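You operate a simulated robot arm through the tools that you are given. There is no shell and no other tool. Be economical: measure what you need, move in short steps, check, and stop when the job is done.

You are at the controls of a simulated robot arm. One attempt, no reset.

Task
Glue the block with the teal band on the corner ledge and clamp it till set.
Fine: cover over to the oil size; glue all over the ledge with the blue brush, brush back; leave the yellow brush; arm over, black knob down to the green band. Set down upright: squat brush with blue handle.

It is judged by the outcome, as a careful person would: the job done as asked, and still so three seconds after it is handed in. It fails if anything else is knocked over, pushed out of place, dropped, spilled or broken. A push-on lid holds only when it is set on centred and level and pressed home; a screw cap is set on level and turned clockwise until tight.

Robot
A 6-joint arm with a two-finger parallel gripper, fixed in place. Base frame: the origin is at the foot of the arm, x ahead of it, y to its left, z up. Lengths are in cm, angles in rad, forces in N, time in s.
With the tool pointing down near the work surface it reaches from about 24 to 64 cm from the base axis. Its first joint turns from -1.152 to 1.152 rad. Payload 2.7 kg.
Tool frame: the origin (TCP) lies between the finger pads and is the grasp point; the fingertips stand 2.3 cm ahead of it; z points along the fingers, y is the line along which they close. Largest opening 9.4 cm; finger width 3.8, thickness 1; the body of the gripper, 5.4 by 9.6 cm, starts 3.9 cm behind the TCP.
Orientation is that of the tool frame in the base frame, as a unit quaternion [w, x, y, z]. With the fingers straight down and closing along the base's y, the tool's x points along the base's -x, its y along +y and its z along -z.

Tools
- The arm moves only by the tool step_arm. Its argument "steps" is a list of rows, each an object of numbers (a shift or turn left out is 0, a gripper value left out holds the last): "grip": the closure, from 0 (fully open) to 1 (shut); "dx", "dy", "dz": the shift along the tool's x, y, z in units of 40 mm (1.0 is 40 mm); "ax", "ay", "az": the turn, a rotation vector about the tool's x, y, z in units of 8 degrees (1.0 is 8 degrees). In form: [{"grip": .., "dx": .., "dy": .., "dz": .., "ax": .., "ay": .., "az": ..}, ...]. A call has 1 to 10 rows; each row shifts and turns the commanded pose from where the row before left it, along the tool's axes as they then stand. A call with a number of a shift or a turn outside -1 to 1 is refused whole. Each row takes 0.2 s and may step no farther than 5 cm and 0.15 rad from the row before; otherwise, or with a gripper value out of range, the whole call is refused. A pose out of reach is approached as far as the arm can. The call stops where the force on the tool passes 40 N (or 10 N more than at its start, if that is more) or the arm is blocked; 0.2 s more then pass. The fingers move at their own pace (about 4.5 cm/s each) and stop on an object; they squeeze with about 23 N. The grip force told is the motor's: it shows also when the fingers shut on nothing. Time passes only in rows, and 0.2 s behind the last, so rows that do not move let the fingers close. The reply holds the time, the measured pose of the TCP, the force on the tool along the base axes, the opening and the grip force, in the units named above and with some noise, with the torque about the TCP (base axes, N m) and any sound that the robot's microphone picked up.
- Cameras (640 x 400 px; columns grow to the right, rows downward): "scene" is fixed at [7.32, -42.43, 140.88]; the picture's right is [0.82, -0.57, 0.00], its down [-0.29, -0.42, -0.86] and it looks along [0.49, 0.71, -0.51] (base axes); focal length 372 px, centre (320, 200). "wrist" rides on the gripper at [8.6, 1.6, -7.4] in the tool frame; the picture's right is [-0.18, 0.98, 0.00], its down [-0.58, -0.11, -0.81] and it looks along [-0.79, -0.15, 0.59] (tool axes); focal length 243 px, centre (320, 200). There is no depth. A picture from a camera that has moved, and an enlarged one, comes with that camera's place and axes in the base frame and with its lens.
- grab_frame(camera): a new picture of that camera. The clock stands still meanwhile.
- enlarge(camera, box): a new picture of the part [left, top, right, bottom] of that camera's present view, enlarged. The clock stands still meanwhile.
- hand_in(): hands the job in; it is judged then, once.

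Work in short steps. Places have to be worked out from the pictures, the camera data and where the tool is seen: move nearer, look again, correct. Check each grasp and each placing, and mend what went wrong. You have 120 turns and 68 pictures in all, those below and enlarged ones among them. Open the gripper and draw the arm clear of the work before you hand the job in, unless the task says otherwise; then end with one line.

The tools are called after "Call:" as a command line: name --argument value ..., lists and objects as JSON in quotes. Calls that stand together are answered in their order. step_arm: Moves the arm, as the interface text tells. Its arguments: {"type":"object","properties":{"steps":{"type":"array","items":{"type":"object","properties":{"grip":{"type":"number"},"dx":{"type":"number"},"dy":{"type":"number"},"dz":{"type":"number"},"ax":{"type":"number"},"ay":{"type":"number"},"az":{"type":"number"}}}}},"required":["steps"]} The other tools are called the same way: grab_frame (camera) takes a picture; enlarge (camera, box) takes an enlarged picture of a part of a camera's view; hand_in () hands the job in.

At the start:

```text
t: 0.0
tool_pos: [30.02, 17.07, 120.63]
orientation: [0.0, 0.0, 1.0, 0.0]
wrist_force: [0.3, 0.6, -0.1]
torque: [0.02, 0.03, -0.03]
finger_gap: 9.42
finger_force: 0.0
```

scene: 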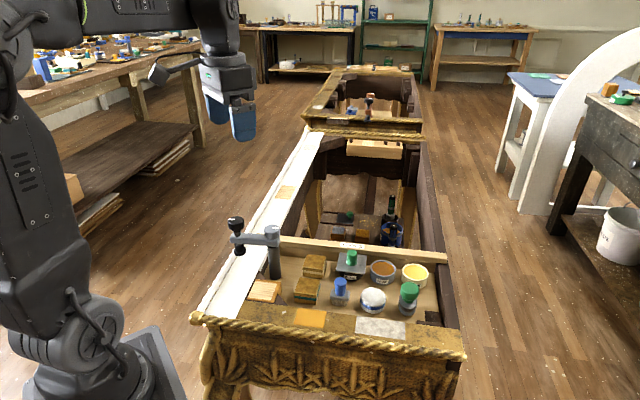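
wrist: 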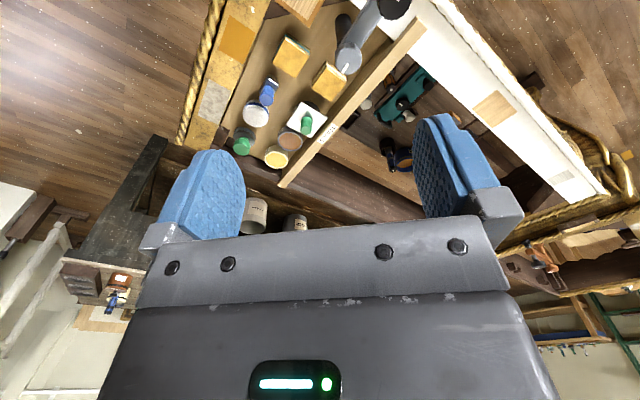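

I start with an enlarged look at the work tray to identify the items.

Call:
enlarge --camera "scene" --box '[190, 200, 350, 340]'

Call:
enlarge --camera "scene" --box '[310, 200, 470, 340]'

Call:
enlarge --camera "wrist" --box '[190, 0, 440, 190]'

```text
2.86 times, centred on (270, 270) of scene
camera zoom: at [7.32, -42.43, 140.88], right [0.82, -0.57, 0.0], down [-0.29, -0.42, -0.86], along [0.49, 0.71, -0.51], focal length 1061 px, centre (463, 0)
```

zoom: 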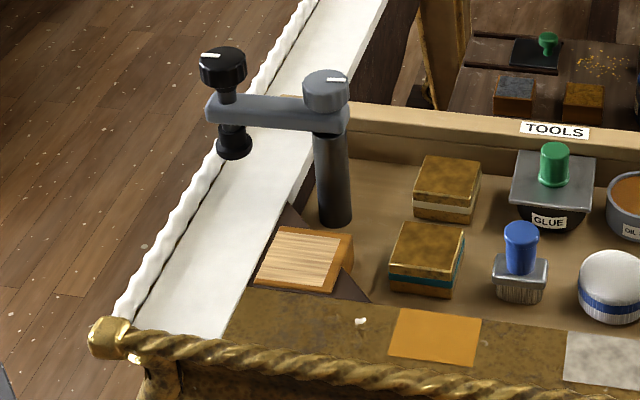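

```text
2.86 times, centred on (390, 270) of scene
camera zoom: at [7.32, -42.43, 140.88], right [0.82, -0.57, 0.0], down [-0.29, -0.42, -0.86], along [0.49, 0.71, -0.51], focal length 1061 px, centre (120, 0)
```

zoom: 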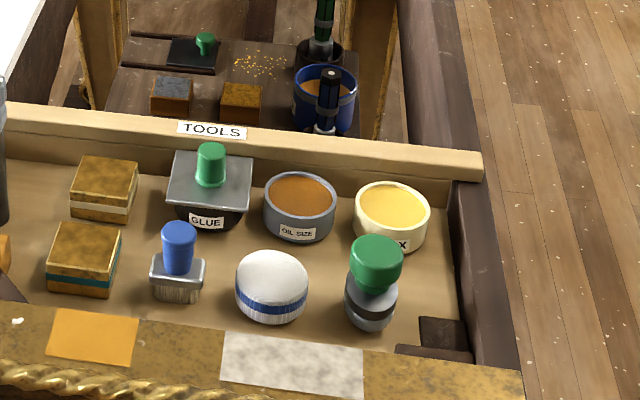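

```text
2.11 times, centred on (315, 95) of wrist
camera zoom: at [21.46, 18.7, 128.03], right [0.18, 0.98, 0.0], down [0.58, -0.11, 0.81], along [0.79, -0.15, -0.59], focal length 511 px, centre (330, 421)
```

zoom: 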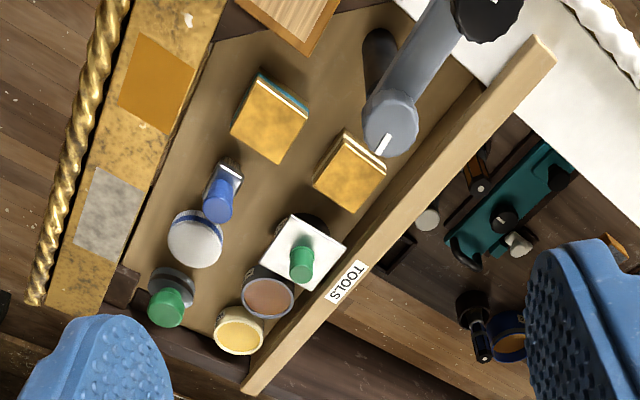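

The items are located roughly: glue pot knob near (53, 10, 86). I move lower to get a closer wrist view.

Call:
step_arm --steps '[{"dz": 1}, {"dz": 1}, {"dz": 1}, {"dz": 0.8, "dy": -0.5}]'

Call:
grab_frame --camera "wrist"

Call:
grab_frame --camera "scene"

```text
t: 1.0
tool_pos: [29.9, 15.34, 105.53]
orientation: [0.001, 0.0, 1.0, 0.0]
wrist_force: [-0.2, -0.4, 0.1]
torque: [0.02, 0.0, 0.0]
finger_gap: 9.4
finger_force: 0.1
```

```text
62 pictures are left
camera wrist: at [21.29, 16.85, 112.96], right [0.18, 0.98, 0.0], down [0.58, -0.11, 0.81], along [0.79, -0.15, -0.59], focal length 243 px, centre (320, 200)
```

wrist: 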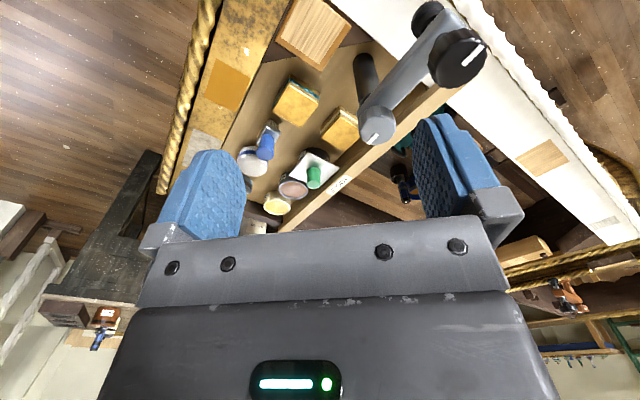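

```text
61 pictures are left
```

scene: 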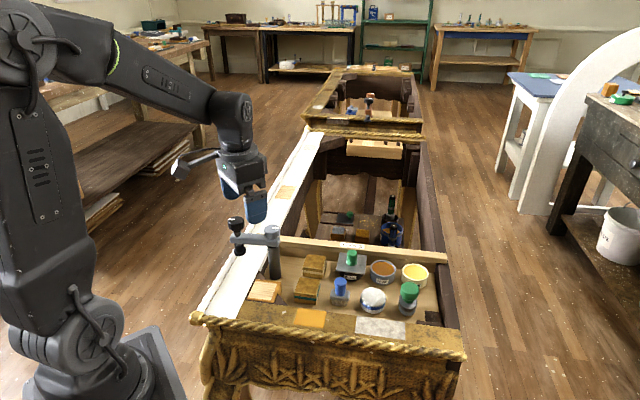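

I enlarge the closer view to triangulate all items.

Call:
enlarge --camera "wrist" --box '[220, 60, 380, 220]'

Call:
enlarge --camera "wrist" --box '[260, 0, 500, 150]'

```text
2.50 times, centred on (300, 140) of wrist
camera zoom: at [21.29, 16.85, 112.96], right [0.18, 0.98, 0.0], down [0.58, -0.11, 0.81], along [0.79, -0.15, -0.59], focal length 606 px, centre (370, 350)
```

zoom: 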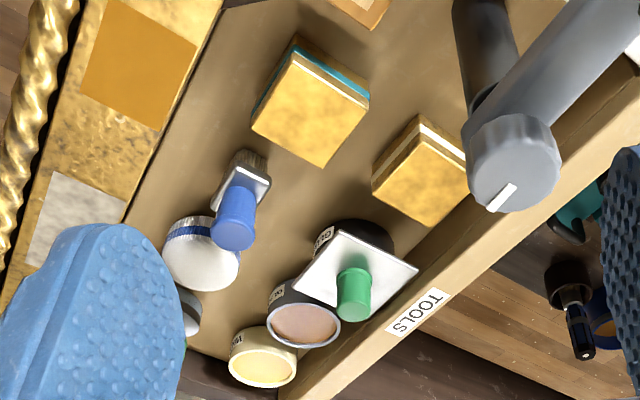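

```text
2.67 times, centred on (380, 75) of wrist
camera zoom: at [21.29, 16.85, 112.96], right [0.18, 0.98, 0.0], down [0.58, -0.11, 0.81], along [0.79, -0.15, -0.59], focal length 647 px, centre (160, 533)
```

zoom: 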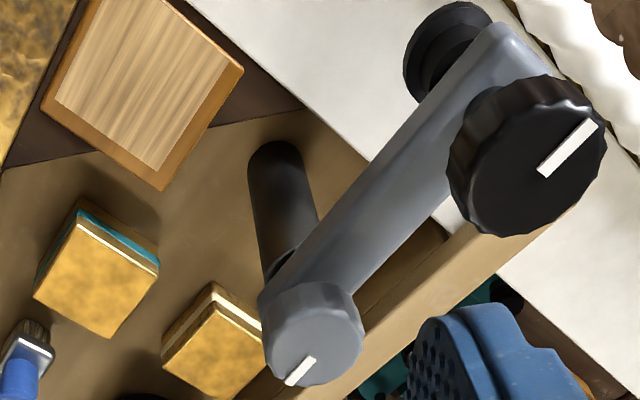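

Triangulated: cover knob top ≈(53.0,10.0,85.4), plate top z≈82.5, oil pot ≈(58.3,4.6) rim 82, brush handle ≈(45.0,3.9,85.4), teal block ≈(40.3,9.8) top 81.6, ledge ≈(31.4,14.1) top ≈82, clamp post (37.7,20.1), clamp knob (31.6,26). The tray lies at 45°, so I yaw the gripper 45° CCW first.

Call:
step_arm --steps '[{"az": -0.9375, "grip": 0.4}, {"az": -0.9375}, {"az": -0.9375}, {"az": -0.9375}, {"az": -0.9375}, {"az": -0.9375}]'

Call:
step_arm --steps '[{"dx": -0.447, "dy": -0.72}, {"dx": -0.447, "dy": -0.72}, {"dx": -0.447, "dy": -0.72}, {"dx": -0.447, "dy": -0.72}, {"dx": -0.447, "dy": -0.72}, {"dx": -0.447, "dy": -0.72}, {"dx": -0.447, "dy": -0.72}, {"dz": 1}, {"dz": 1}]'

Call:
grab_frame --camera "wrist"

Call:
enlarge --camera "scene" --box '[270, 180, 430, 280]'

```text
t: 2.4
tool_pos: [29.96, 15.1, 105.44]
orientation: [0.0, -0.384, 0.924, 0.0]
wrist_force: [1.1, 0.4, -0.3]
torque: [0.0, 0.0, -0.01]
finger_gap: 5.63
finger_force: 0.0
```

```text
t: 4.4
tool_pos: [53.22, 9.9, 97.32]
orientation: [0.0, -0.383, 0.924, 0.0]
wrist_force: [0.4, 0.1, 0.4]
torque: [-0.02, -0.01, 0.01]
finger_gap: 5.63
finger_force: 0.0
```

```text
58 pictures are left
camera wrist: at [46.04, 4.94, 104.72], right [-0.57, 0.82, 0.0], down [0.49, 0.33, 0.81], along [0.67, 0.46, -0.59], focal length 243 px, centre (320, 200)
```

wrist: 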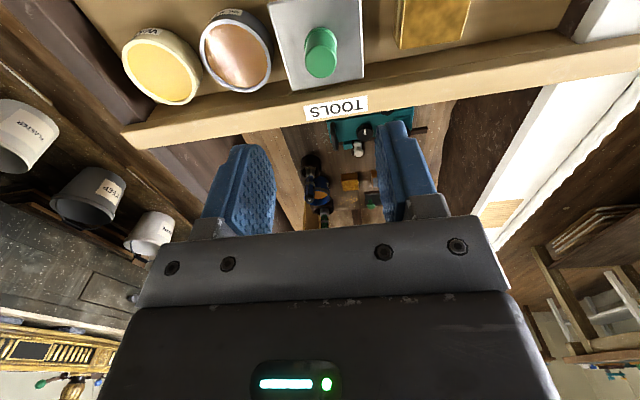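

```text
4.00 times, centred on (350, 230) of scene
camera zoom: at [7.32, -42.43, 140.88], right [0.82, -0.57, 0.0], down [-0.29, -0.42, -0.86], along [0.49, 0.71, -0.51], focal length 1486 px, centre (200, 80)
```

zoom: 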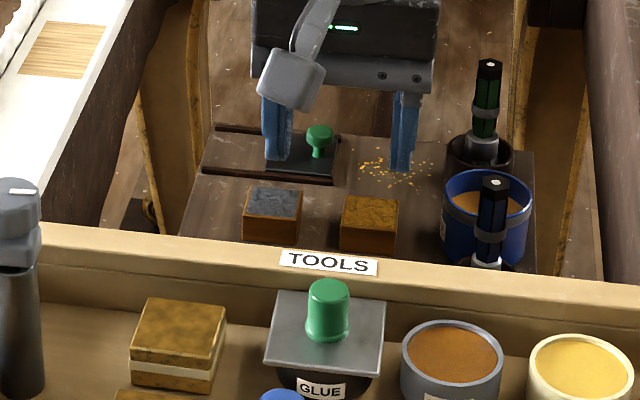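

The knob is centred under the TCP within a few mm. I descend so the fingertips end just above the plate, then close.

Call:
step_arm --steps '[{"dz": 1}, {"dz": 1}, {"dz": 0.7}, {"dz": 0.3}, {"grip": 1}, {}, {}, {}, {}]'

Call:
enlarge --camera "scene" --box '[290, 210, 450, 310]'

```text
t: 6.4
tool_pos: [53.13, 9.68, 85.47]
orientation: [0.0, -0.383, 0.924, 0.0]
wrist_force: [0.3, -0.2, -4.2]
torque: [-0.14, -0.42, 0.02]
finger_gap: 2.32
finger_force: 45.1
```

```text
4.00 times, centred on (370, 260) of scene
camera zoom: at [7.32, -42.42, 140.88], right [0.82, -0.57, 0.0], down [-0.29, -0.42, -0.86], along [0.49, 0.71, -0.51], focal length 1486 px, centre (120, -40)
```

zoom: 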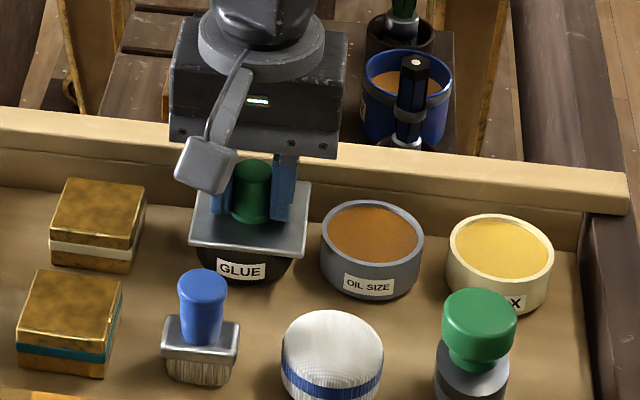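

Gripped the knob (2.3 cm). I lift straight up.

Call:
step_arm --steps '[{"dz": -0.25}, {"dz": -0.5}, {"dz": -0.75}, {}]'

Call:
enlarge --camera "scene" --box '[290, 210, 450, 310]'

Call:
grab_frame --camera "wrist"

```text
t: 7.4
tool_pos: [53.38, 9.74, 91.67]
orientation: [0.0, -0.383, 0.924, -0.001]
wrist_force: [0.2, 0.2, 0.2]
torque: [-0.03, 0.0, 0.01]
finger_gap: 0.0
finger_force: 42.9
```

```text
4.00 times, centred on (370, 260) of scene
camera zoom: at [7.32, -42.43, 140.88], right [0.82, -0.57, 0.0], down [-0.29, -0.42, -0.86], along [0.49, 0.71, -0.51], focal length 1486 px, centre (120, -40)
```

zoom: 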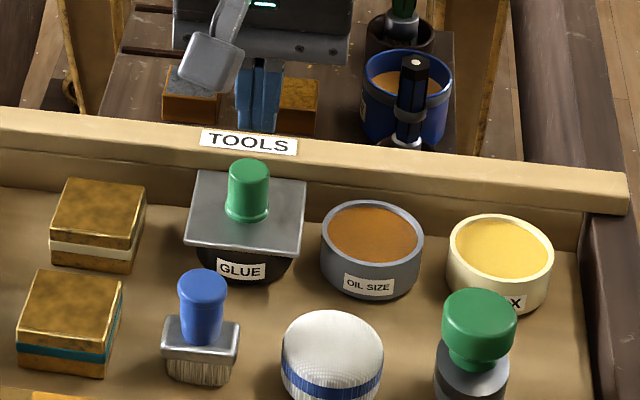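

```text
54 pictures are left
camera wrist: at [46.1, 4.7, 99.02], right [-0.57, 0.82, 0.0], down [0.49, 0.33, 0.81], along [0.67, 0.46, -0.59], focal length 243 px, centre (320, 200)
```

wrist: 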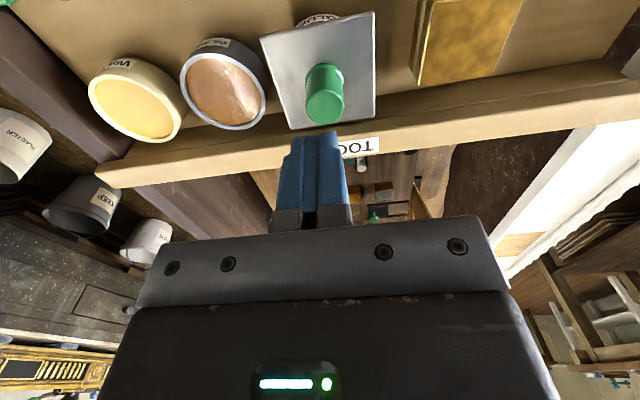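

The fingers slipped off the knob; the cover stayed on. I regrip lower and pull slowly, watching force.

Call:
step_arm --steps '[{"grip": 0.5}, {"dx": 0.04, "dy": 0.08}, {"dz": 0.6}, {"dz": 0.6}, {"dz": 0.45}, {}, {"grip": 1}, {}, {}, {}]'

Call:
step_arm --steps '[{"dz": -0.03}, {"dz": -0.03}, {"dz": -0.03}]'

```text
t: 8.9
tool_pos: [53.11, 9.75, 85.24]
orientation: [0.003, -0.383, 0.924, -0.002]
wrist_force: [-1.8, -0.4, 7.4]
torque: [0.22, 0.42, -0.19]
finger_gap: 2.73
finger_force: 5.8
stopped in row 7: the force on the tool passed its limit at 43 N (the readings are from after the stop); the commanded pose is now the measured one
```

```text
t: 9.7
tool_pos: [52.95, 9.9, 85.34]
orientation: [0.001, -0.383, 0.924, 0.0]
wrist_force: [8.0, 8.1, -23.0]
torque: [0.86, -0.32, -0.08]
finger_gap: 2.32
finger_force: 44.9
```

The tool feels 23 N of hold. I keep pulling slowly with a small twist.

Call:
step_arm --steps '[{"dz": -0.02, "az": 0.3}, {"dz": -0.02, "az": -0.6}, {"dz": -0.02, "az": 0.6}, {"dz": -0.02, "az": -0.3}]'

```text
t: 10.7
tool_pos: [52.99, 9.67, 85.59]
orientation: [0.0, -0.382, 0.924, -0.002]
wrist_force: [0.6, 1.7, -25.8]
torque: [0.28, 0.36, -0.19]
finger_gap: 2.32
finger_force: 45.1
```

Call:
step_arm --steps '[{"dz": -0.03}, {"dz": -0.03}, {"dz": -0.03}, {"dz": -0.03}]'

Call:
enlarge --camera "scene" --box '[310, 220, 410, 282]'

```text
t: 11.7
tool_pos: [52.94, 9.68, 86.06]
orientation: [-0.002, -0.383, 0.924, -0.001]
wrist_force: [0.0, -0.5, -31.0]
torque: [0.27, 0.45, -0.04]
finger_gap: 2.32
finger_force: 45.4
```

```text
6.40 times, centred on (360, 251) of scene
camera zoom: at [7.37, -42.42, 140.88], right [0.82, -0.57, 0.0], down [-0.29, -0.42, -0.86], along [0.49, 0.71, -0.51], focal length 2378 px, centre (64, -126)
```

zoom: 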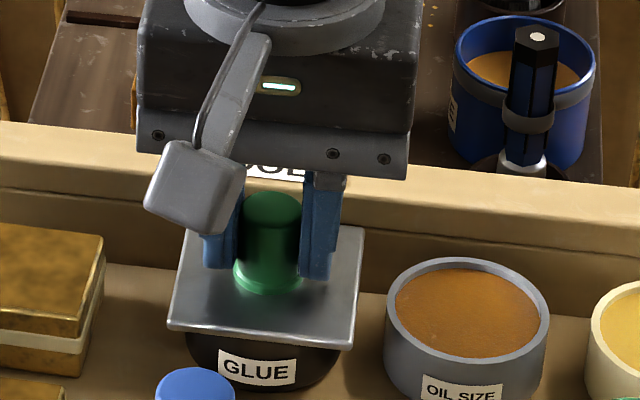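

The fingers seem to creep up the knob. I regrip lower and this time rock the cover about the tool's x while pulling, to break the fit.

Call:
step_arm --steps '[{"grip": 0.6}, {"dz": 0.1}, {"dz": 0.08}, {"grip": 1}, {}, {}, {}]'

Call:
step_arm --steps '[{"dz": -0.03, "ax": 0.3}, {"dz": -0.02, "ax": 0.3}, {"dz": -0.02, "ax": 0.3}]'

```text
t: 13.3
tool_pos: [53.07, 9.65, 85.66]
orientation: [0.003, -0.383, 0.924, -0.001]
wrist_force: [0.4, 1.0, 3.5]
torque: [0.45, 0.44, -0.01]
finger_gap: 2.31
finger_force: 45.2
```

```text
t: 14.1
tool_pos: [53.04, 9.79, 85.74]
orientation: [0.025, -0.382, 0.922, -0.06]
wrist_force: [2.7, 3.3, -17.4]
torque: [1.09, 0.52, -0.02]
finger_gap: 2.58
finger_force: 44.9
```

Call:
step_arm --steps '[{"dz": -0.05, "ax": 0.2}, {"dz": -0.05, "ax": 0.2}, {"dz": -0.05}, {"dz": -0.05}]'

Call:
enlarge --camera "scene" --box '[310, 220, 410, 282]'

```text
t: 15.1
tool_pos: [52.96, 9.65, 86.66]
orientation: [0.035, -0.382, 0.919, -0.085]
wrist_force: [-1.7, -1.0, -22.7]
torque: [0.4, 0.78, -0.04]
finger_gap: 2.59
finger_force: 45.1
```

```text
6.40 times, centred on (360, 251) of scene
camera zoom: at [7.35, -42.42, 140.88], right [0.82, -0.57, 0.0], down [-0.29, -0.42, -0.86], along [0.49, 0.71, -0.51], focal length 2378 px, centre (64, -126)
```

zoom: 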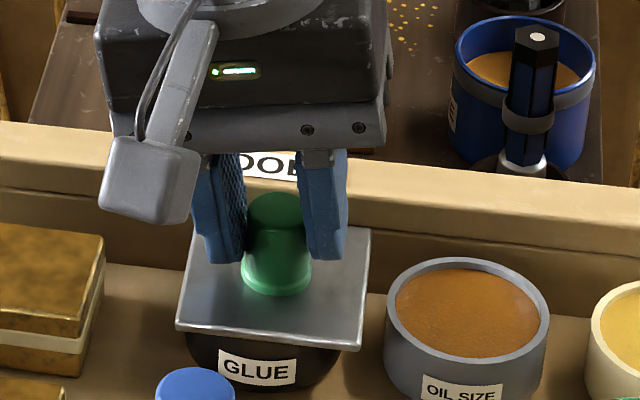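

Lid still holds; the pot itself doesn't lift so it is fixed. I level the tool, regrip low and try a larger twist combined with a pull.

Call:
step_arm --steps '[{"grip": 0.55}, {"ax": -0.65}, {"ax": -0.65}, {"dz": 0.12}, {"dz": 0.12}, {}]'

Call:
grab_frame --camera "wrist"

```text
t: 16.5
tool_pos: [52.87, 9.93, 85.86]
orientation: [0.003, -0.384, 0.923, -0.002]
wrist_force: [-0.3, 1.1, -0.4]
torque: [-0.01, 0.0, 0.01]
finger_gap: 4.23
finger_force: 0.2
```

```text
51 pictures are left
camera wrist: at [45.7, 4.81, 93.14], right [-0.57, 0.82, 0.0], down [0.48, 0.34, 0.81], along [0.67, 0.46, -0.59], focal length 243 px, centre (320, 200)
```

wrist: 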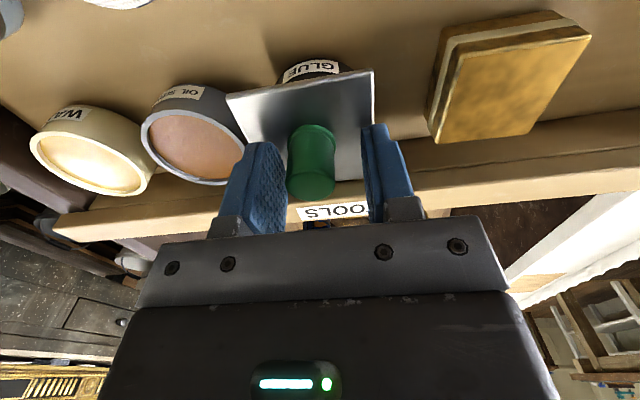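

The plate has turned a few degrees, so twisting moves it. I go lower and do twist-plus-pull.

Call:
step_arm --steps '[{"dz": 0.16}, {"grip": 1}, {}, {}, {"az": 0.8}, {"az": 0.8}, {}]'

Call:
step_arm --steps '[{"az": -0.6, "dz": -0.04}, {"az": -0.6, "dz": -0.04}, {"az": -0.6, "dz": -0.04}, {"az": -0.6, "dz": -0.04}]'

Call:
enlarge --camera "scene" --box '[310, 220, 410, 282]'

```text
t: 18.1
tool_pos: [52.91, 9.81, 85.37]
orientation: [0.004, -0.277, 0.961, -0.001]
wrist_force: [-4.7, -5.9, 27.8]
torque: [-0.2, 0.7, -0.14]
finger_gap: 2.27
finger_force: 45.4
```

```text
t: 19.1
tool_pos: [52.85, 9.84, 85.41]
orientation: [-0.002, -0.436, 0.9, -0.001]
wrist_force: [13.9, -2.2, -31.2]
torque: [-0.15, -0.38, 0.12]
finger_gap: 2.29
finger_force: 44.8
```

```text
6.40 times, centred on (360, 251) of scene
camera zoom: at [7.4, -42.42, 140.87], right [0.82, -0.57, 0.0], down [-0.29, -0.42, -0.86], along [0.49, 0.71, -0.51], focal length 2378 px, centre (64, -126)
```

zoom: 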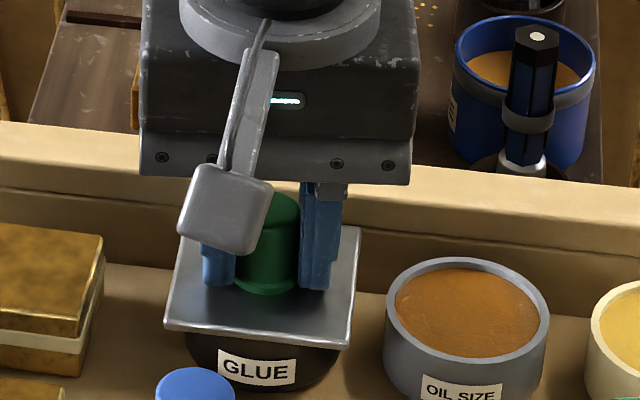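

Now pulling at 31 N without slipping. I continue up with alternating twists.

Call:
step_arm --steps '[{"az": 0.6, "dz": -0.03}, {"az": 0.6, "dz": -0.03}, {"az": 0.6, "dz": -0.03}, {"az": -0.6, "dz": -0.03}, {"az": -0.6, "dz": -0.03}, {"az": -0.3, "dz": -0.03}]'

Call:
enlarge --camera "scene" --box '[310, 220, 410, 282]'

```text
t: 20.5
tool_pos: [52.82, 9.82, 86.32]
orientation: [0.0, -0.416, 0.909, -0.001]
wrist_force: [0.2, -4.3, -26.9]
torque: [0.26, 0.38, -0.1]
finger_gap: 2.3
finger_force: 44.8
```

```text
6.40 times, centred on (360, 251) of scene
camera zoom: at [7.37, -42.43, 140.87], right [0.82, -0.57, 0.0], down [-0.29, -0.42, -0.86], along [0.49, 0.71, -0.51], focal length 2378 px, centre (64, -126)
```

zoom: 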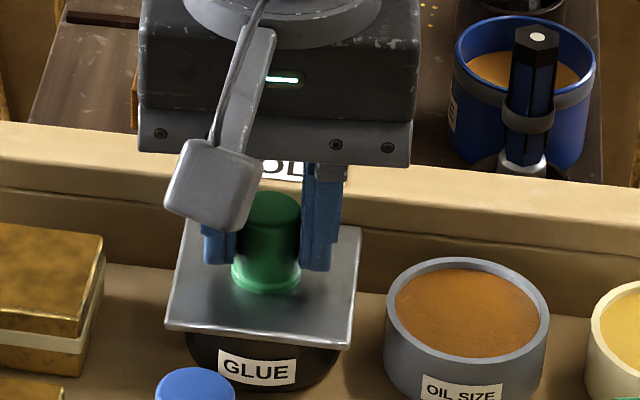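

The cover keeps holding axially. I regrip low and test whether the cover turns with the knob (rotate CCW ~20°), then look.

Call:
step_arm --steps '[{"grip": 0.6}, {"az": 0.3}, {"dz": 0.17}, {"dz": 0.12}, {"grip": 1}, {}, {}, {"dz": -0.04}]'

Call:
step_arm --steps '[{"az": -0.6}, {"az": -0.6}, {"az": -0.6}, {"az": -0.6}]'

Call:
enlarge --camera "scene" --box '[310, 220, 410, 282]'

```text
t: 22.3
tool_pos: [53.03, 9.96, 85.43]
orientation: [0.003, -0.397, 0.918, -0.001]
wrist_force: [6.0, 2.0, -17.1]
torque: [1.1, -0.53, 0.0]
finger_gap: 2.34
finger_force: 45.3
```

```text
t: 23.3
tool_pos: [52.99, 9.64, 85.57]
orientation: [0.001, -0.544, 0.839, -0.002]
wrist_force: [-1.8, -1.8, -13.7]
torque: [0.31, 0.32, -0.47]
finger_gap: 2.29
finger_force: 45.2
```

```text
6.40 times, centred on (360, 251) of scene
camera zoom: at [7.33, -42.43, 140.88], right [0.82, -0.57, 0.0], down [-0.29, -0.42, -0.86], along [0.49, 0.71, -0.51], focal length 2378 px, centre (64, -126)
```

zoom: 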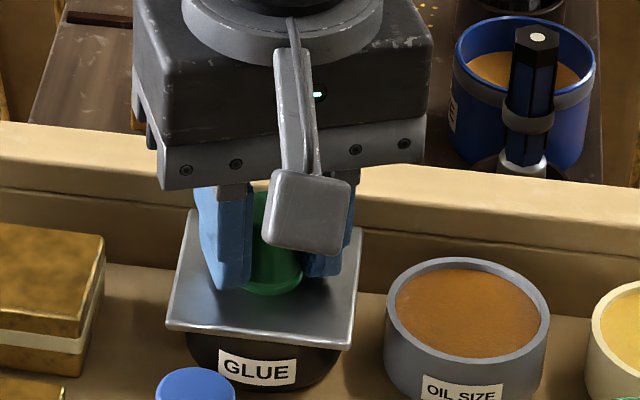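

The cover doesn't turn, so it's held fast. I go back to 45°, regrip low, and peel it: tilt about its +y edge with combined tilt, sideways and upward motion.

Call:
step_arm --steps '[{"grip": 0.6}, {"az": 0.8}, {"az": 0.8}, {"az": 0.65}, {"dz": 0.05}, {"grip": 1}, {}, {}]'

Call:
step_arm --steps '[{"ax": 0.3, "dy": 0.04, "dz": -0.05}, {"ax": 0.3, "dy": 0.04, "dz": -0.05}, {"ax": 0.3, "dy": 0.04, "dz": -0.05}, {"ax": 0.3, "dy": 0.04, "dz": -0.05}]'

Call:
enlarge --camera "scene" --box '[310, 220, 410, 282]'

```text
t: 25.1
tool_pos: [52.86, 9.85, 85.29]
orientation: [0.002, -0.406, 0.914, -0.001]
wrist_force: [0.2, 0.6, 0.8]
torque: [0.44, 0.23, -0.03]
finger_gap: 2.31
finger_force: 45.3
```

```text
t: 25.9
tool_pos: [52.76, 9.86, 85.59]
orientation: [0.026, -0.406, 0.912, -0.054]
wrist_force: [11.8, -2.0, -6.5]
torque: [0.36, 0.8, 0.15]
finger_gap: 2.53
finger_force: 45.3
stopped in row 3: the force on the tool passed its limit at 40 N (the readings are from after the stop); the commanded pose is now the measured one
```

```text
6.40 times, centred on (360, 251) of scene
camera zoom: at [7.36, -42.43, 140.87], right [0.82, -0.57, 0.0], down [-0.29, -0.42, -0.86], along [0.49, 0.71, -0.51], focal length 2378 px, centre (64, -126)
```

zoom: 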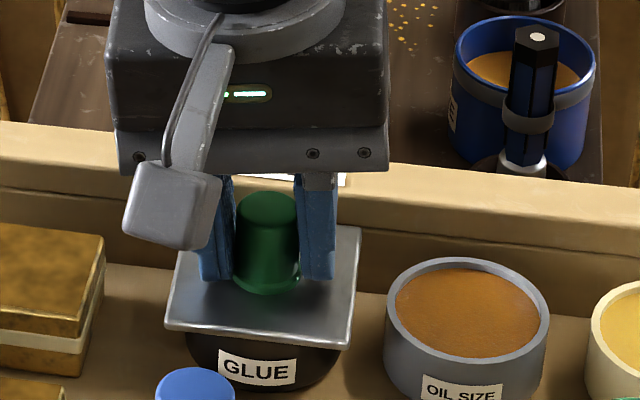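

Held still at 40 N. The plate itself is about 6.9 cm wide, so I can grip it by its edges, which gives a far stronger twist. I level, rise, open and look first.

Call:
step_arm --steps '[{"grip": 0.15}, {"ax": -0.43}, {"ax": -0.43, "az": 0.36}, {"dz": -0.8}, {}]'

Call:
grab_frame --camera "wrist"

```text
t: 27.1
tool_pos: [52.83, 10.01, 88.87]
orientation: [0.001, -0.382, 0.924, 0.003]
wrist_force: [-0.4, -0.8, 0.3]
torque: [0.01, -0.01, -0.01]
finger_gap: 7.99
finger_force: 0.1
```

```text
46 pictures are left
camera wrist: at [45.61, 4.85, 96.32], right [-0.56, 0.83, 0.0], down [0.49, 0.33, 0.81], along [0.67, 0.46, -0.59], focal length 243 px, centre (320, 200)
```

wrist: 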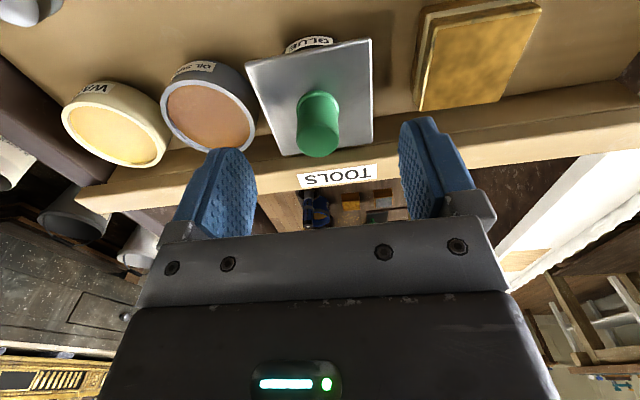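

Plate centre ≈(52.9, 9.8), 6.6 wide, aligned at 45°. I lower with the fingers outside its edges and squeeze.

Call:
step_arm --steps '[{"dx": 0.02, "dy": -0.05}, {"dz": 0.7}, {"dz": 0.37}, {}, {"grip": 1}, {}, {}, {}]'

Call:
enlarge --camera "scene" --box '[310, 220, 410, 282]'

```text
t: 28.9
tool_pos: [52.93, 9.72, 84.75]
orientation: [0.001, -0.383, 0.924, 0.001]
wrist_force: [1.6, 0.8, -1.7]
torque: [0.13, -0.28, 0.09]
finger_gap: 6.72
finger_force: 44.9
```

```text
6.40 times, centred on (360, 251) of scene
camera zoom: at [7.32, -42.42, 140.88], right [0.82, -0.57, 0.0], down [-0.29, -0.42, -0.86], along [0.49, 0.71, -0.51], focal length 2378 px, centre (64, -126)
```

zoom: 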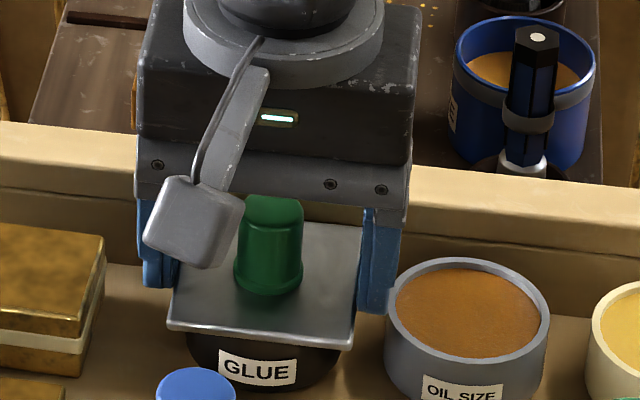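

Plate gripped at its edges (6.7 cm). Now a gradual twist, watching torque.

Call:
step_arm --steps '[{"az": -0.3}, {"az": -0.3}, {"az": -0.3}, {"az": -0.3}]'

Call:
enlarge --camera "scene" --box '[310, 220, 410, 282]'

```text
t: 29.9
tool_pos: [52.82, 9.68, 84.57]
orientation: [0.002, -0.454, 0.891, 0.002]
wrist_force: [0.2, -1.5, 7.6]
torque: [0.06, 0.09, -3.51]
finger_gap: 7.37
finger_force: 44.8
```

```text
6.40 times, centred on (360, 251) of scene
camera zoom: at [7.3, -42.43, 140.88], right [0.82, -0.57, 0.0], down [-0.29, -0.42, -0.86], along [0.49, 0.71, -0.51], focal length 2378 px, centre (64, -126)
```

zoom: 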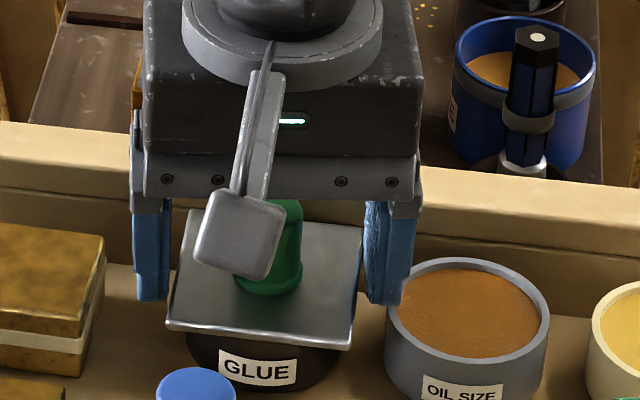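

The plate won't turn even at 3.5 N·m, so it only comes off axially. I turn back, regrip the edges slightly lower, and pull straight up.

Call:
step_arm --steps '[{"az": 0.6, "grip": 0.15}, {"az": 0.6}, {"dz": 0.06}, {"grip": 1}, {}, {}, {}, {}]'

Call:
step_arm --steps '[{"dz": -0.05}, {"dz": -0.05}, {"dz": -0.05}, {"dz": -0.05}]'

Call:
enlarge --camera "scene" --box '[310, 220, 410, 282]'

```text
t: 31.7
tool_pos: [52.79, 9.64, 84.33]
orientation: [0.002, -0.383, 0.924, 0.002]
wrist_force: [3.4, -4.9, -2.2]
torque: [-0.17, -0.36, 0.28]
finger_gap: 6.73
finger_force: 45.1
```

```text
t: 32.7
tool_pos: [52.79, 9.6, 84.84]
orientation: [-0.001, -0.382, 0.924, 0.003]
wrist_force: [12.0, -8.2, -31.1]
torque: [-0.07, -0.12, 0.48]
finger_gap: 6.74
finger_force: 44.9
```

```text
6.40 times, centred on (360, 251) of scene
camera zoom: at [7.39, -42.44, 140.87], right [0.82, -0.57, 0.0], down [-0.29, -0.42, -0.86], along [0.49, 0.71, -0.51], focal length 2378 px, centre (64, -126)
```

zoom: 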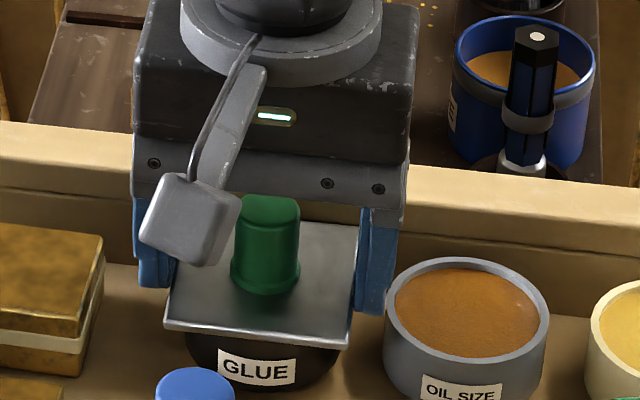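

31 N again, limited by pad friction. Levering should give most: I regrip the edges and tilt about the pot's far rim so one finger lifts the plate's edge.

Call:
step_arm --steps '[{"grip": 0.15}, {"dz": 0.16}, {}, {"grip": 1}, {}, {}, {}]'

Call:
step_arm --steps '[{"ax": 0.3, "dz": -0.035, "dy": 0.024}, {"ax": 0.3, "dz": -0.035, "dy": 0.024}, {"ax": 0.3, "dz": -0.035, "dy": 0.024}, {"ax": 0.3, "dz": -0.035, "dy": 0.024}]'

Call:
enlarge --camera "scene" --box '[310, 220, 410, 282]'

```text
t: 34.3
tool_pos: [52.89, 9.79, 84.52]
orientation: [0.002, -0.383, 0.924, 0.002]
wrist_force: [3.9, -1.8, 3.6]
torque: [-0.21, -0.08, 0.18]
finger_gap: 6.76
finger_force: 44.4
```

```text
t: 35.3
tool_pos: [52.46, 10.17, 85.27]
orientation: [0.033, -0.38, 0.921, -0.075]
wrist_force: [0.2, 0.8, 8.2]
torque: [1.19, 1.88, 0.0]
finger_gap: 4.99
finger_force: 44.8
```

```text
6.40 times, centred on (360, 251) of scene
camera zoom: at [7.31, -42.43, 140.88], right [0.82, -0.57, 0.0], down [-0.29, -0.42, -0.86], along [0.49, 0.71, -0.51], focal length 2378 px, centre (64, -126)
```

zoom: 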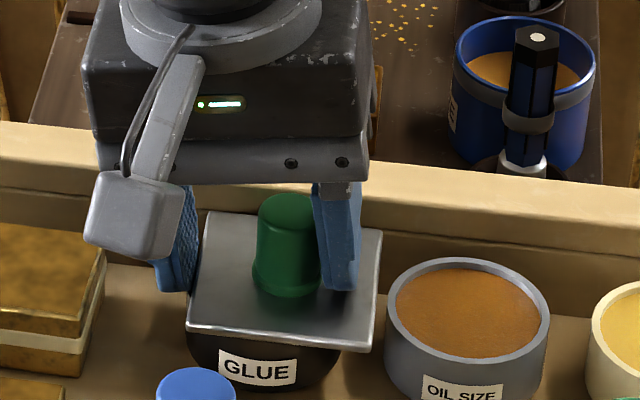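

The plate shifted about 0.9 cm — it has come loose from its seat. I open carefully, raise level, and look.

Call:
step_arm --steps '[{"grip": 0.3}, {"grip": 0.1}, {"dz": -0.3}, {"dz": -0.5}, {"ax": -0.6}, {"ax": -0.6}, {}]'

Call:
enlarge --camera "scene" --box '[310, 220, 410, 282]'

Call:
grab_frame --camera "wrist"

```text
t: 36.9
tool_pos: [52.07, 10.42, 88.36]
orientation: [0.0, -0.382, 0.924, 0.003]
wrist_force: [-1.1, -1.3, 0.1]
torque: [0.0, 0.01, 0.02]
finger_gap: 8.45
finger_force: 0.0
```

```text
6.40 times, centred on (360, 251) of scene
camera zoom: at [7.32, -42.43, 140.88], right [0.82, -0.57, 0.0], down [-0.29, -0.42, -0.86], along [0.49, 0.71, -0.51], focal length 2378 px, centre (64, -126)
```

zoom: 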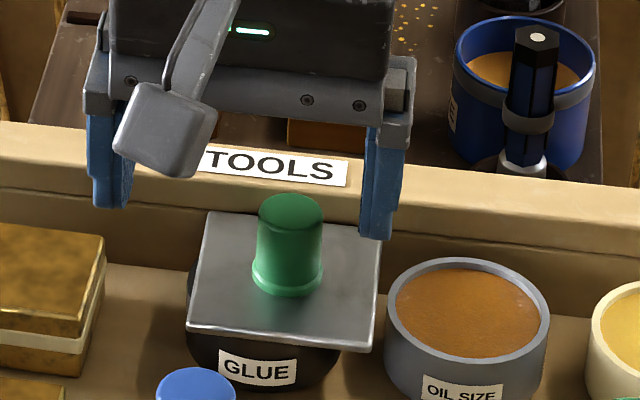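

```text
40 pictures are left
camera wrist: at [44.92, 5.31, 95.66], right [-0.56, 0.83, 0.0], down [0.49, 0.33, 0.81], along [0.67, 0.46, -0.59], focal length 243 px, centre (320, 200)
```

wrist: 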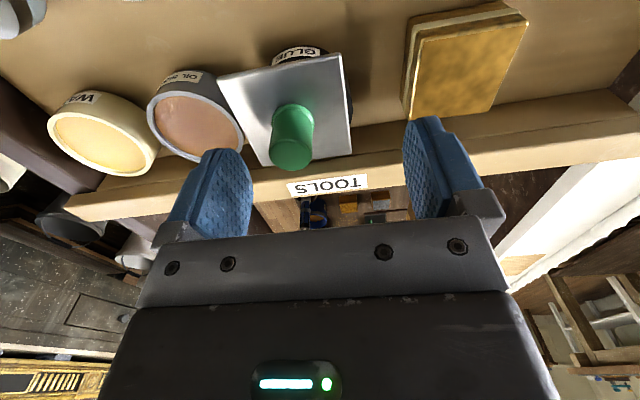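

The cover is loose, now centred near (53.65, 9.4). I grasp the knob again and lift.

Call:
step_arm --steps '[{"dx": -0.09, "dy": -0.45, "grip": 0.5}, {}, {"dz": 0.4}, {"dz": 0.36}, {}, {"grip": 1}, {}, {}, {}]'

Call:
step_arm --steps '[{"dz": -0.05}, {"dz": -0.1}, {"dz": -0.2}, {"dz": -0.4}, {}]'

Call:
enlarge --camera "scene" --box '[300, 200, 460, 300]'

```text
t: 38.9
tool_pos: [53.82, 9.44, 85.37]
orientation: [0.002, -0.383, 0.924, 0.002]
wrist_force: [1.4, 2.2, 7.6]
torque: [-0.34, -0.34, 0.06]
finger_gap: 2.33
finger_force: 45.2
```

```text
t: 40.1
tool_pos: [53.35, 9.21, 87.81]
orientation: [-0.007, -0.382, 0.924, 0.003]
wrist_force: [-7.4, -7.0, -27.8]
torque: [-0.52, 0.29, -0.09]
finger_gap: 2.28
finger_force: 44.5
```

```text
4.00 times, centred on (380, 250) of scene
camera zoom: at [7.34, -42.44, 140.87], right [0.82, -0.57, 0.0], down [-0.29, -0.42, -0.86], along [0.49, 0.71, -0.51], focal length 1486 px, centre (80, 0)
```

zoom: 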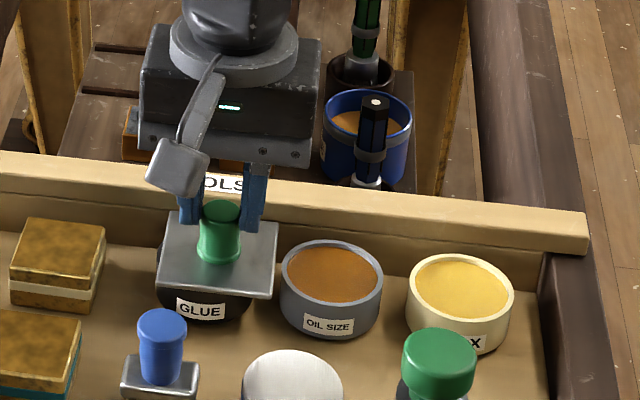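

Still sticking vertically, yet it slid sideways — a sticky film. So I should slide it off: towards the oil size pot, which is right alongside at the same height. Regrip low and slide gently.

Call:
step_arm --steps '[{"grip": 0.55}, {"dz": 0.35}, {"dz": 0.27}, {}, {"grip": 1}, {}, {}]'

Call:
step_arm --steps '[{"dy": -0.1}, {"dy": -0.1}, {"dy": -0.1}, {"dy": -0.1}]'

Call:
enlarge --camera "scene" --box '[300, 200, 460, 300]'

```text
t: 41.7
tool_pos: [53.77, 9.42, 85.77]
orientation: [0.002, -0.382, 0.924, 0.002]
wrist_force: [1.1, 0.2, 0.9]
torque: [-0.33, -0.48, -0.05]
finger_gap: 2.31
finger_force: 45.3
```

```text
t: 42.7
tool_pos: [54.84, 8.36, 85.76]
orientation: [0.004, -0.383, 0.924, 0.001]
wrist_force: [10.5, 12.8, -2.1]
torque: [-0.91, 0.13, 0.02]
finger_gap: 2.33
finger_force: 44.6
```

```text
4.00 times, centred on (380, 250) of scene
camera zoom: at [7.35, -42.39, 140.89], right [0.82, -0.57, 0.0], down [-0.29, -0.42, -0.86], along [0.49, 0.71, -0.51], focal length 1486 px, centre (80, 0)
```

zoom: 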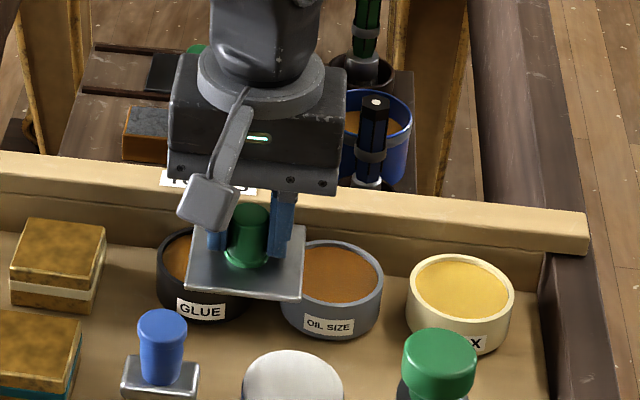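

The slide works; the glue pot is uncovering. I continue sliding to the oil pot centre (~5 cm more).

Call:
step_arm --steps '[{"dy": -0.12, "dx": 0.01}, {"dy": -0.12, "dx": 0.01}, {"dy": -0.12, "dx": 0.01}, {"dy": -0.12, "dx": 0.01}, {"dy": -0.12, "dx": 0.01}]'

Call:
enlarge --camera "scene" --box '[300, 200, 460, 300]'

```text
t: 43.9
tool_pos: [56.47, 6.58, 85.63]
orientation: [0.005, -0.383, 0.924, 0.001]
wrist_force: [22.3, 23.0, -0.7]
torque: [0.73, 0.08, 0.01]
finger_gap: 2.3
finger_force: 44.9
```

```text
4.00 times, centred on (380, 250) of scene
camera zoom: at [7.37, -42.37, 140.89], right [0.82, -0.57, 0.0], down [-0.29, -0.42, -0.86], along [0.49, 0.71, -0.51], focal length 1486 px, centre (80, 0)
```

zoom: 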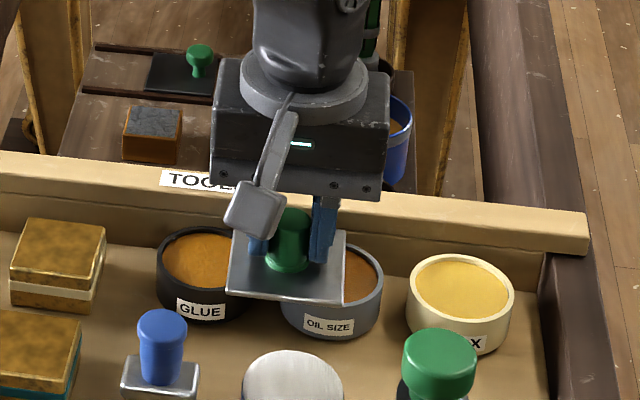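

A sideways load of ~32 N has built up in the +x+y direction, so I relax toward that side and see.

Call:
step_arm --steps '[{"dx": -0.05}, {"dx": -0.03}, {}]'

```text
t: 44.7
tool_pos: [56.56, 6.49, 85.74]
orientation: [0.001, -0.382, 0.924, 0.001]
wrist_force: [4.4, 4.2, 12.0]
torque: [0.16, -1.11, -0.02]
finger_gap: 2.32
finger_force: 44.6
```

Call:
step_arm --steps '[{"dy": -0.12}, {"dy": -0.12}, {"dy": -0.12}, {}]'

Call:
enlarge --camera "scene" --box '[300, 200, 460, 300]'

```text
t: 45.7
tool_pos: [57.5, 5.48, 85.71]
orientation: [0.0, -0.383, 0.924, 0.001]
wrist_force: [-3.4, -3.9, 20.4]
torque: [-0.68, 0.06, 0.0]
finger_gap: 2.32
finger_force: 45.4
```

```text
4.00 times, centred on (380, 250) of scene
camera zoom: at [7.27, -42.43, 140.88], right [0.82, -0.57, 0.0], down [-0.29, -0.42, -0.86], along [0.49, 0.71, -0.51], focal length 1486 px, centre (80, 0)
```

zoom: 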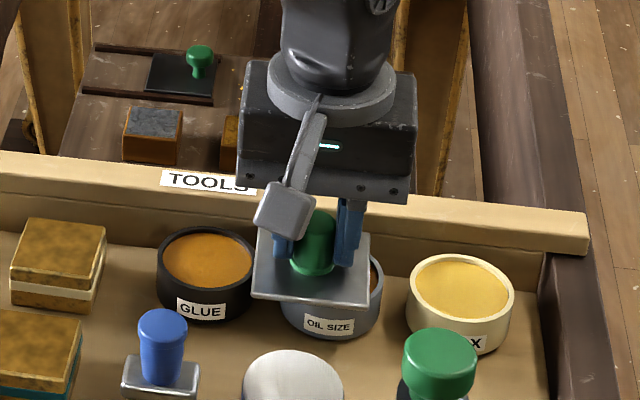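

About 1.1 cm remains to centre over the oil pot.

Call:
step_arm --steps '[{"dy": -0.1}, {"dy": -0.1}, {"dy": -0.07}, {}]'

Call:
enlarge --camera "scene" --box '[330, 220, 430, 282]'

```text
t: 46.7
tool_pos: [58.16, 4.85, 85.7]
orientation: [0.003, -0.382, 0.924, 0.002]
wrist_force: [-2.2, -2.9, 15.3]
torque: [-0.98, 0.26, -0.01]
finger_gap: 2.32
finger_force: 44.8
```

```text
6.40 times, centred on (380, 251) of scene
camera zoom: at [7.28, -42.43, 140.88], right [0.82, -0.57, 0.0], down [-0.29, -0.42, -0.86], along [0.49, 0.71, -0.51], focal length 2378 px, centre (-64, -126)
```

zoom: 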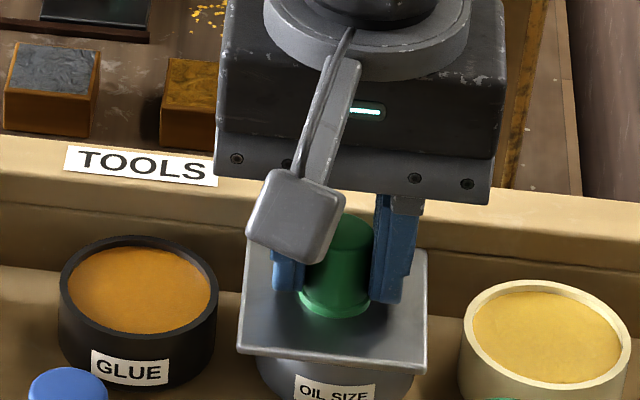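

The cover is centred on the oil pot. I release and rise, then check.

Call:
step_arm --steps '[{"dy": -0.02}, {"grip": 0.5}, {}, {"dz": -0.3}, {"dz": -0.8}, {"dz": -0.8}]'

Call:
enlarge --camera "scene" --box '[310, 220, 450, 308]'

Call:
grab_frame --camera "wrist"

```text
t: 48.1
tool_pos: [58.27, 4.61, 93.4]
orientation: [0.001, -0.382, 0.924, 0.002]
wrist_force: [0.6, -0.8, -0.2]
torque: [-0.01, -0.02, 0.01]
finger_gap: 4.71
finger_force: 0.0
```

```text
4.55 times, centred on (380, 264) of scene
camera zoom: at [7.32, -42.43, 140.88], right [0.82, -0.57, 0.0], down [-0.29, -0.42, -0.86], along [0.49, 0.71, -0.51], focal length 1689 px, centre (47, -91)
```

zoom: 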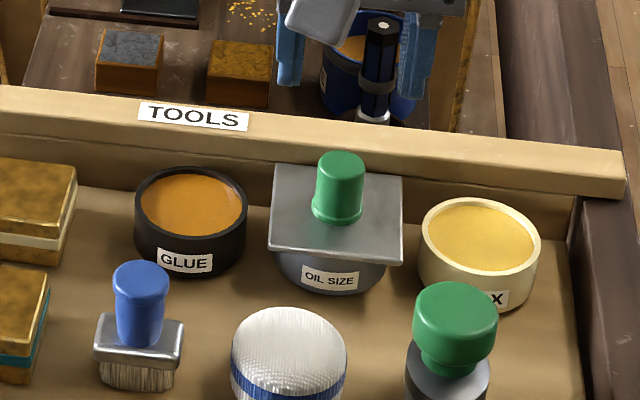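

```text
33 pictures are left
camera wrist: at [51.12, -0.43, 100.66], right [-0.56, 0.83, 0.0], down [0.49, 0.33, 0.81], along [0.67, 0.46, -0.59], focal length 243 px, centre (320, 200)
```

wrist: 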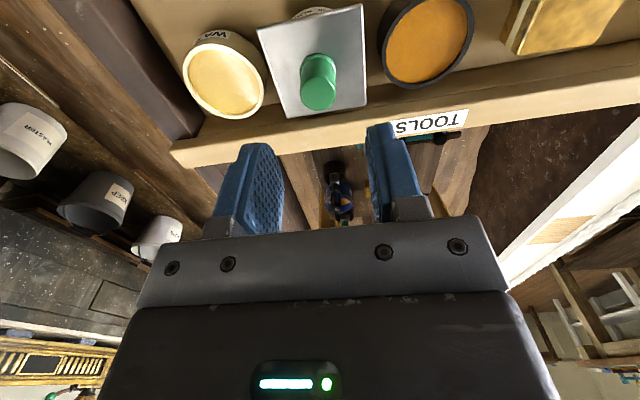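

Cover sits level and centred on the oil pot, glue open. Now to the blue brush at ≈(45, 4): move above and look.

Call:
step_arm --steps '[{"dx": 0.82, "dy": 0.75}, {"dx": 0.82, "dy": 0.75}, {"dx": 0.82, "dy": 0.75}, {}]'

Call:
enlarge --camera "wrist" --box '[200, 0, 440, 150]'

```text
t: 49.1
tool_pos: [45.12, 4.26, 93.4]
orientation: [0.001, -0.382, 0.924, 0.002]
wrist_force: [0.8, 0.3, 0.4]
torque: [0.02, -0.01, -0.03]
finger_gap: 4.7
finger_force: 0.0
```

```text
2.67 times, centred on (320, 75) of wrist
camera zoom: at [37.82, -0.8, 100.77], right [-0.56, 0.83, 0.0], down [0.49, 0.33, 0.81], along [0.67, 0.46, -0.59], focal length 647 px, centre (320, 533)
```

zoom: 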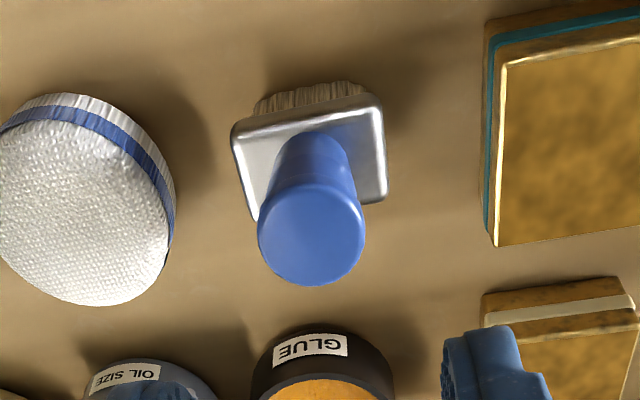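

Brush handle ≈(44.95, 3.87), ferrule 4.1×2.6 aligned with the tray. I descend and grip the handle.

Call:
step_arm --steps '[{"dx": 0.1, "dy": -0.04}, {"dz": 1}, {"dz": 0.9}, {"dz": 0.4}, {}, {"grip": 1}, {}, {}, {}]'

Call:
step_arm --steps '[{"dz": -0.1}, {"dz": -0.4}, {"dz": -0.8}, {"dz": -0.8}]'

Call:
enlarge --camera "scene" --box '[280, 210, 440, 310]'

```text
t: 51.1
tool_pos: [44.81, 3.71, 83.95]
orientation: [0.001, -0.382, 0.924, 0.002]
wrist_force: [-0.1, 0.2, 0.2]
torque: [-0.04, 0.01, 0.02]
finger_gap: 4.11
finger_force: 22.8
```

```text
t: 52.1
tool_pos: [44.77, 3.85, 92.72]
orientation: [0.001, -0.383, 0.924, 0.002]
wrist_force: [0.3, 0.6, -0.9]
torque: [-0.01, -0.01, 0.04]
finger_gap: 4.12
finger_force: 23.3
```

```text
4.00 times, centred on (360, 260) of scene
camera zoom: at [7.32, -42.43, 140.88], right [0.82, -0.57, 0.0], down [-0.29, -0.42, -0.86], along [0.49, 0.71, -0.51], focal length 1486 px, centre (160, -40)
```

zoom: 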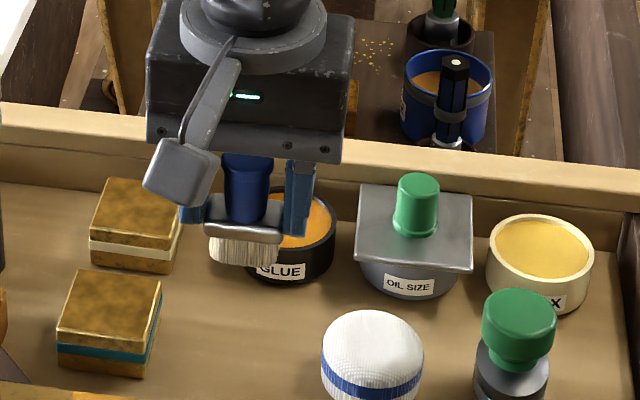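

Brush is held by its metal ferrule (4.1 cm), firm and upright. I carry it over the glue pot and lower the bristles into the glue.

Call:
step_arm --steps '[{"dx": -0.83, "dy": -0.128}, {"dx": -0.83, "dy": -0.128}, {"dx": -0.83, "dy": -0.128}, {}, {"dz": 0.8}, {"dz": 0.6}, {"dz": 0.2}]'

Call:
enlarge --camera "scene" --box '[310, 220, 410, 282]'

```text
t: 53.7
tool_pos: [53.19, 9.92, 86.41]
orientation: [0.004, -0.383, 0.924, 0.001]
wrist_force: [-1.6, 1.9, 14.1]
torque: [0.12, 0.0, -0.08]
finger_gap: 4.16
finger_force: 23.0
```

```text
6.40 times, centred on (360, 251) of scene
camera zoom: at [7.29, -42.42, 140.88], right [0.82, -0.57, 0.0], down [-0.29, -0.42, -0.86], along [0.49, 0.71, -0.51], focal length 2378 px, centre (64, -126)
```

zoom: 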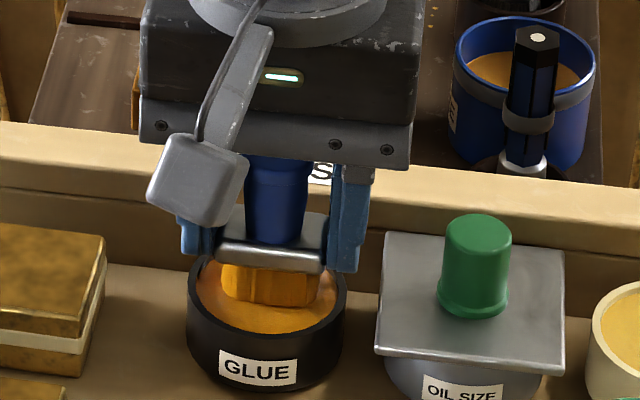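

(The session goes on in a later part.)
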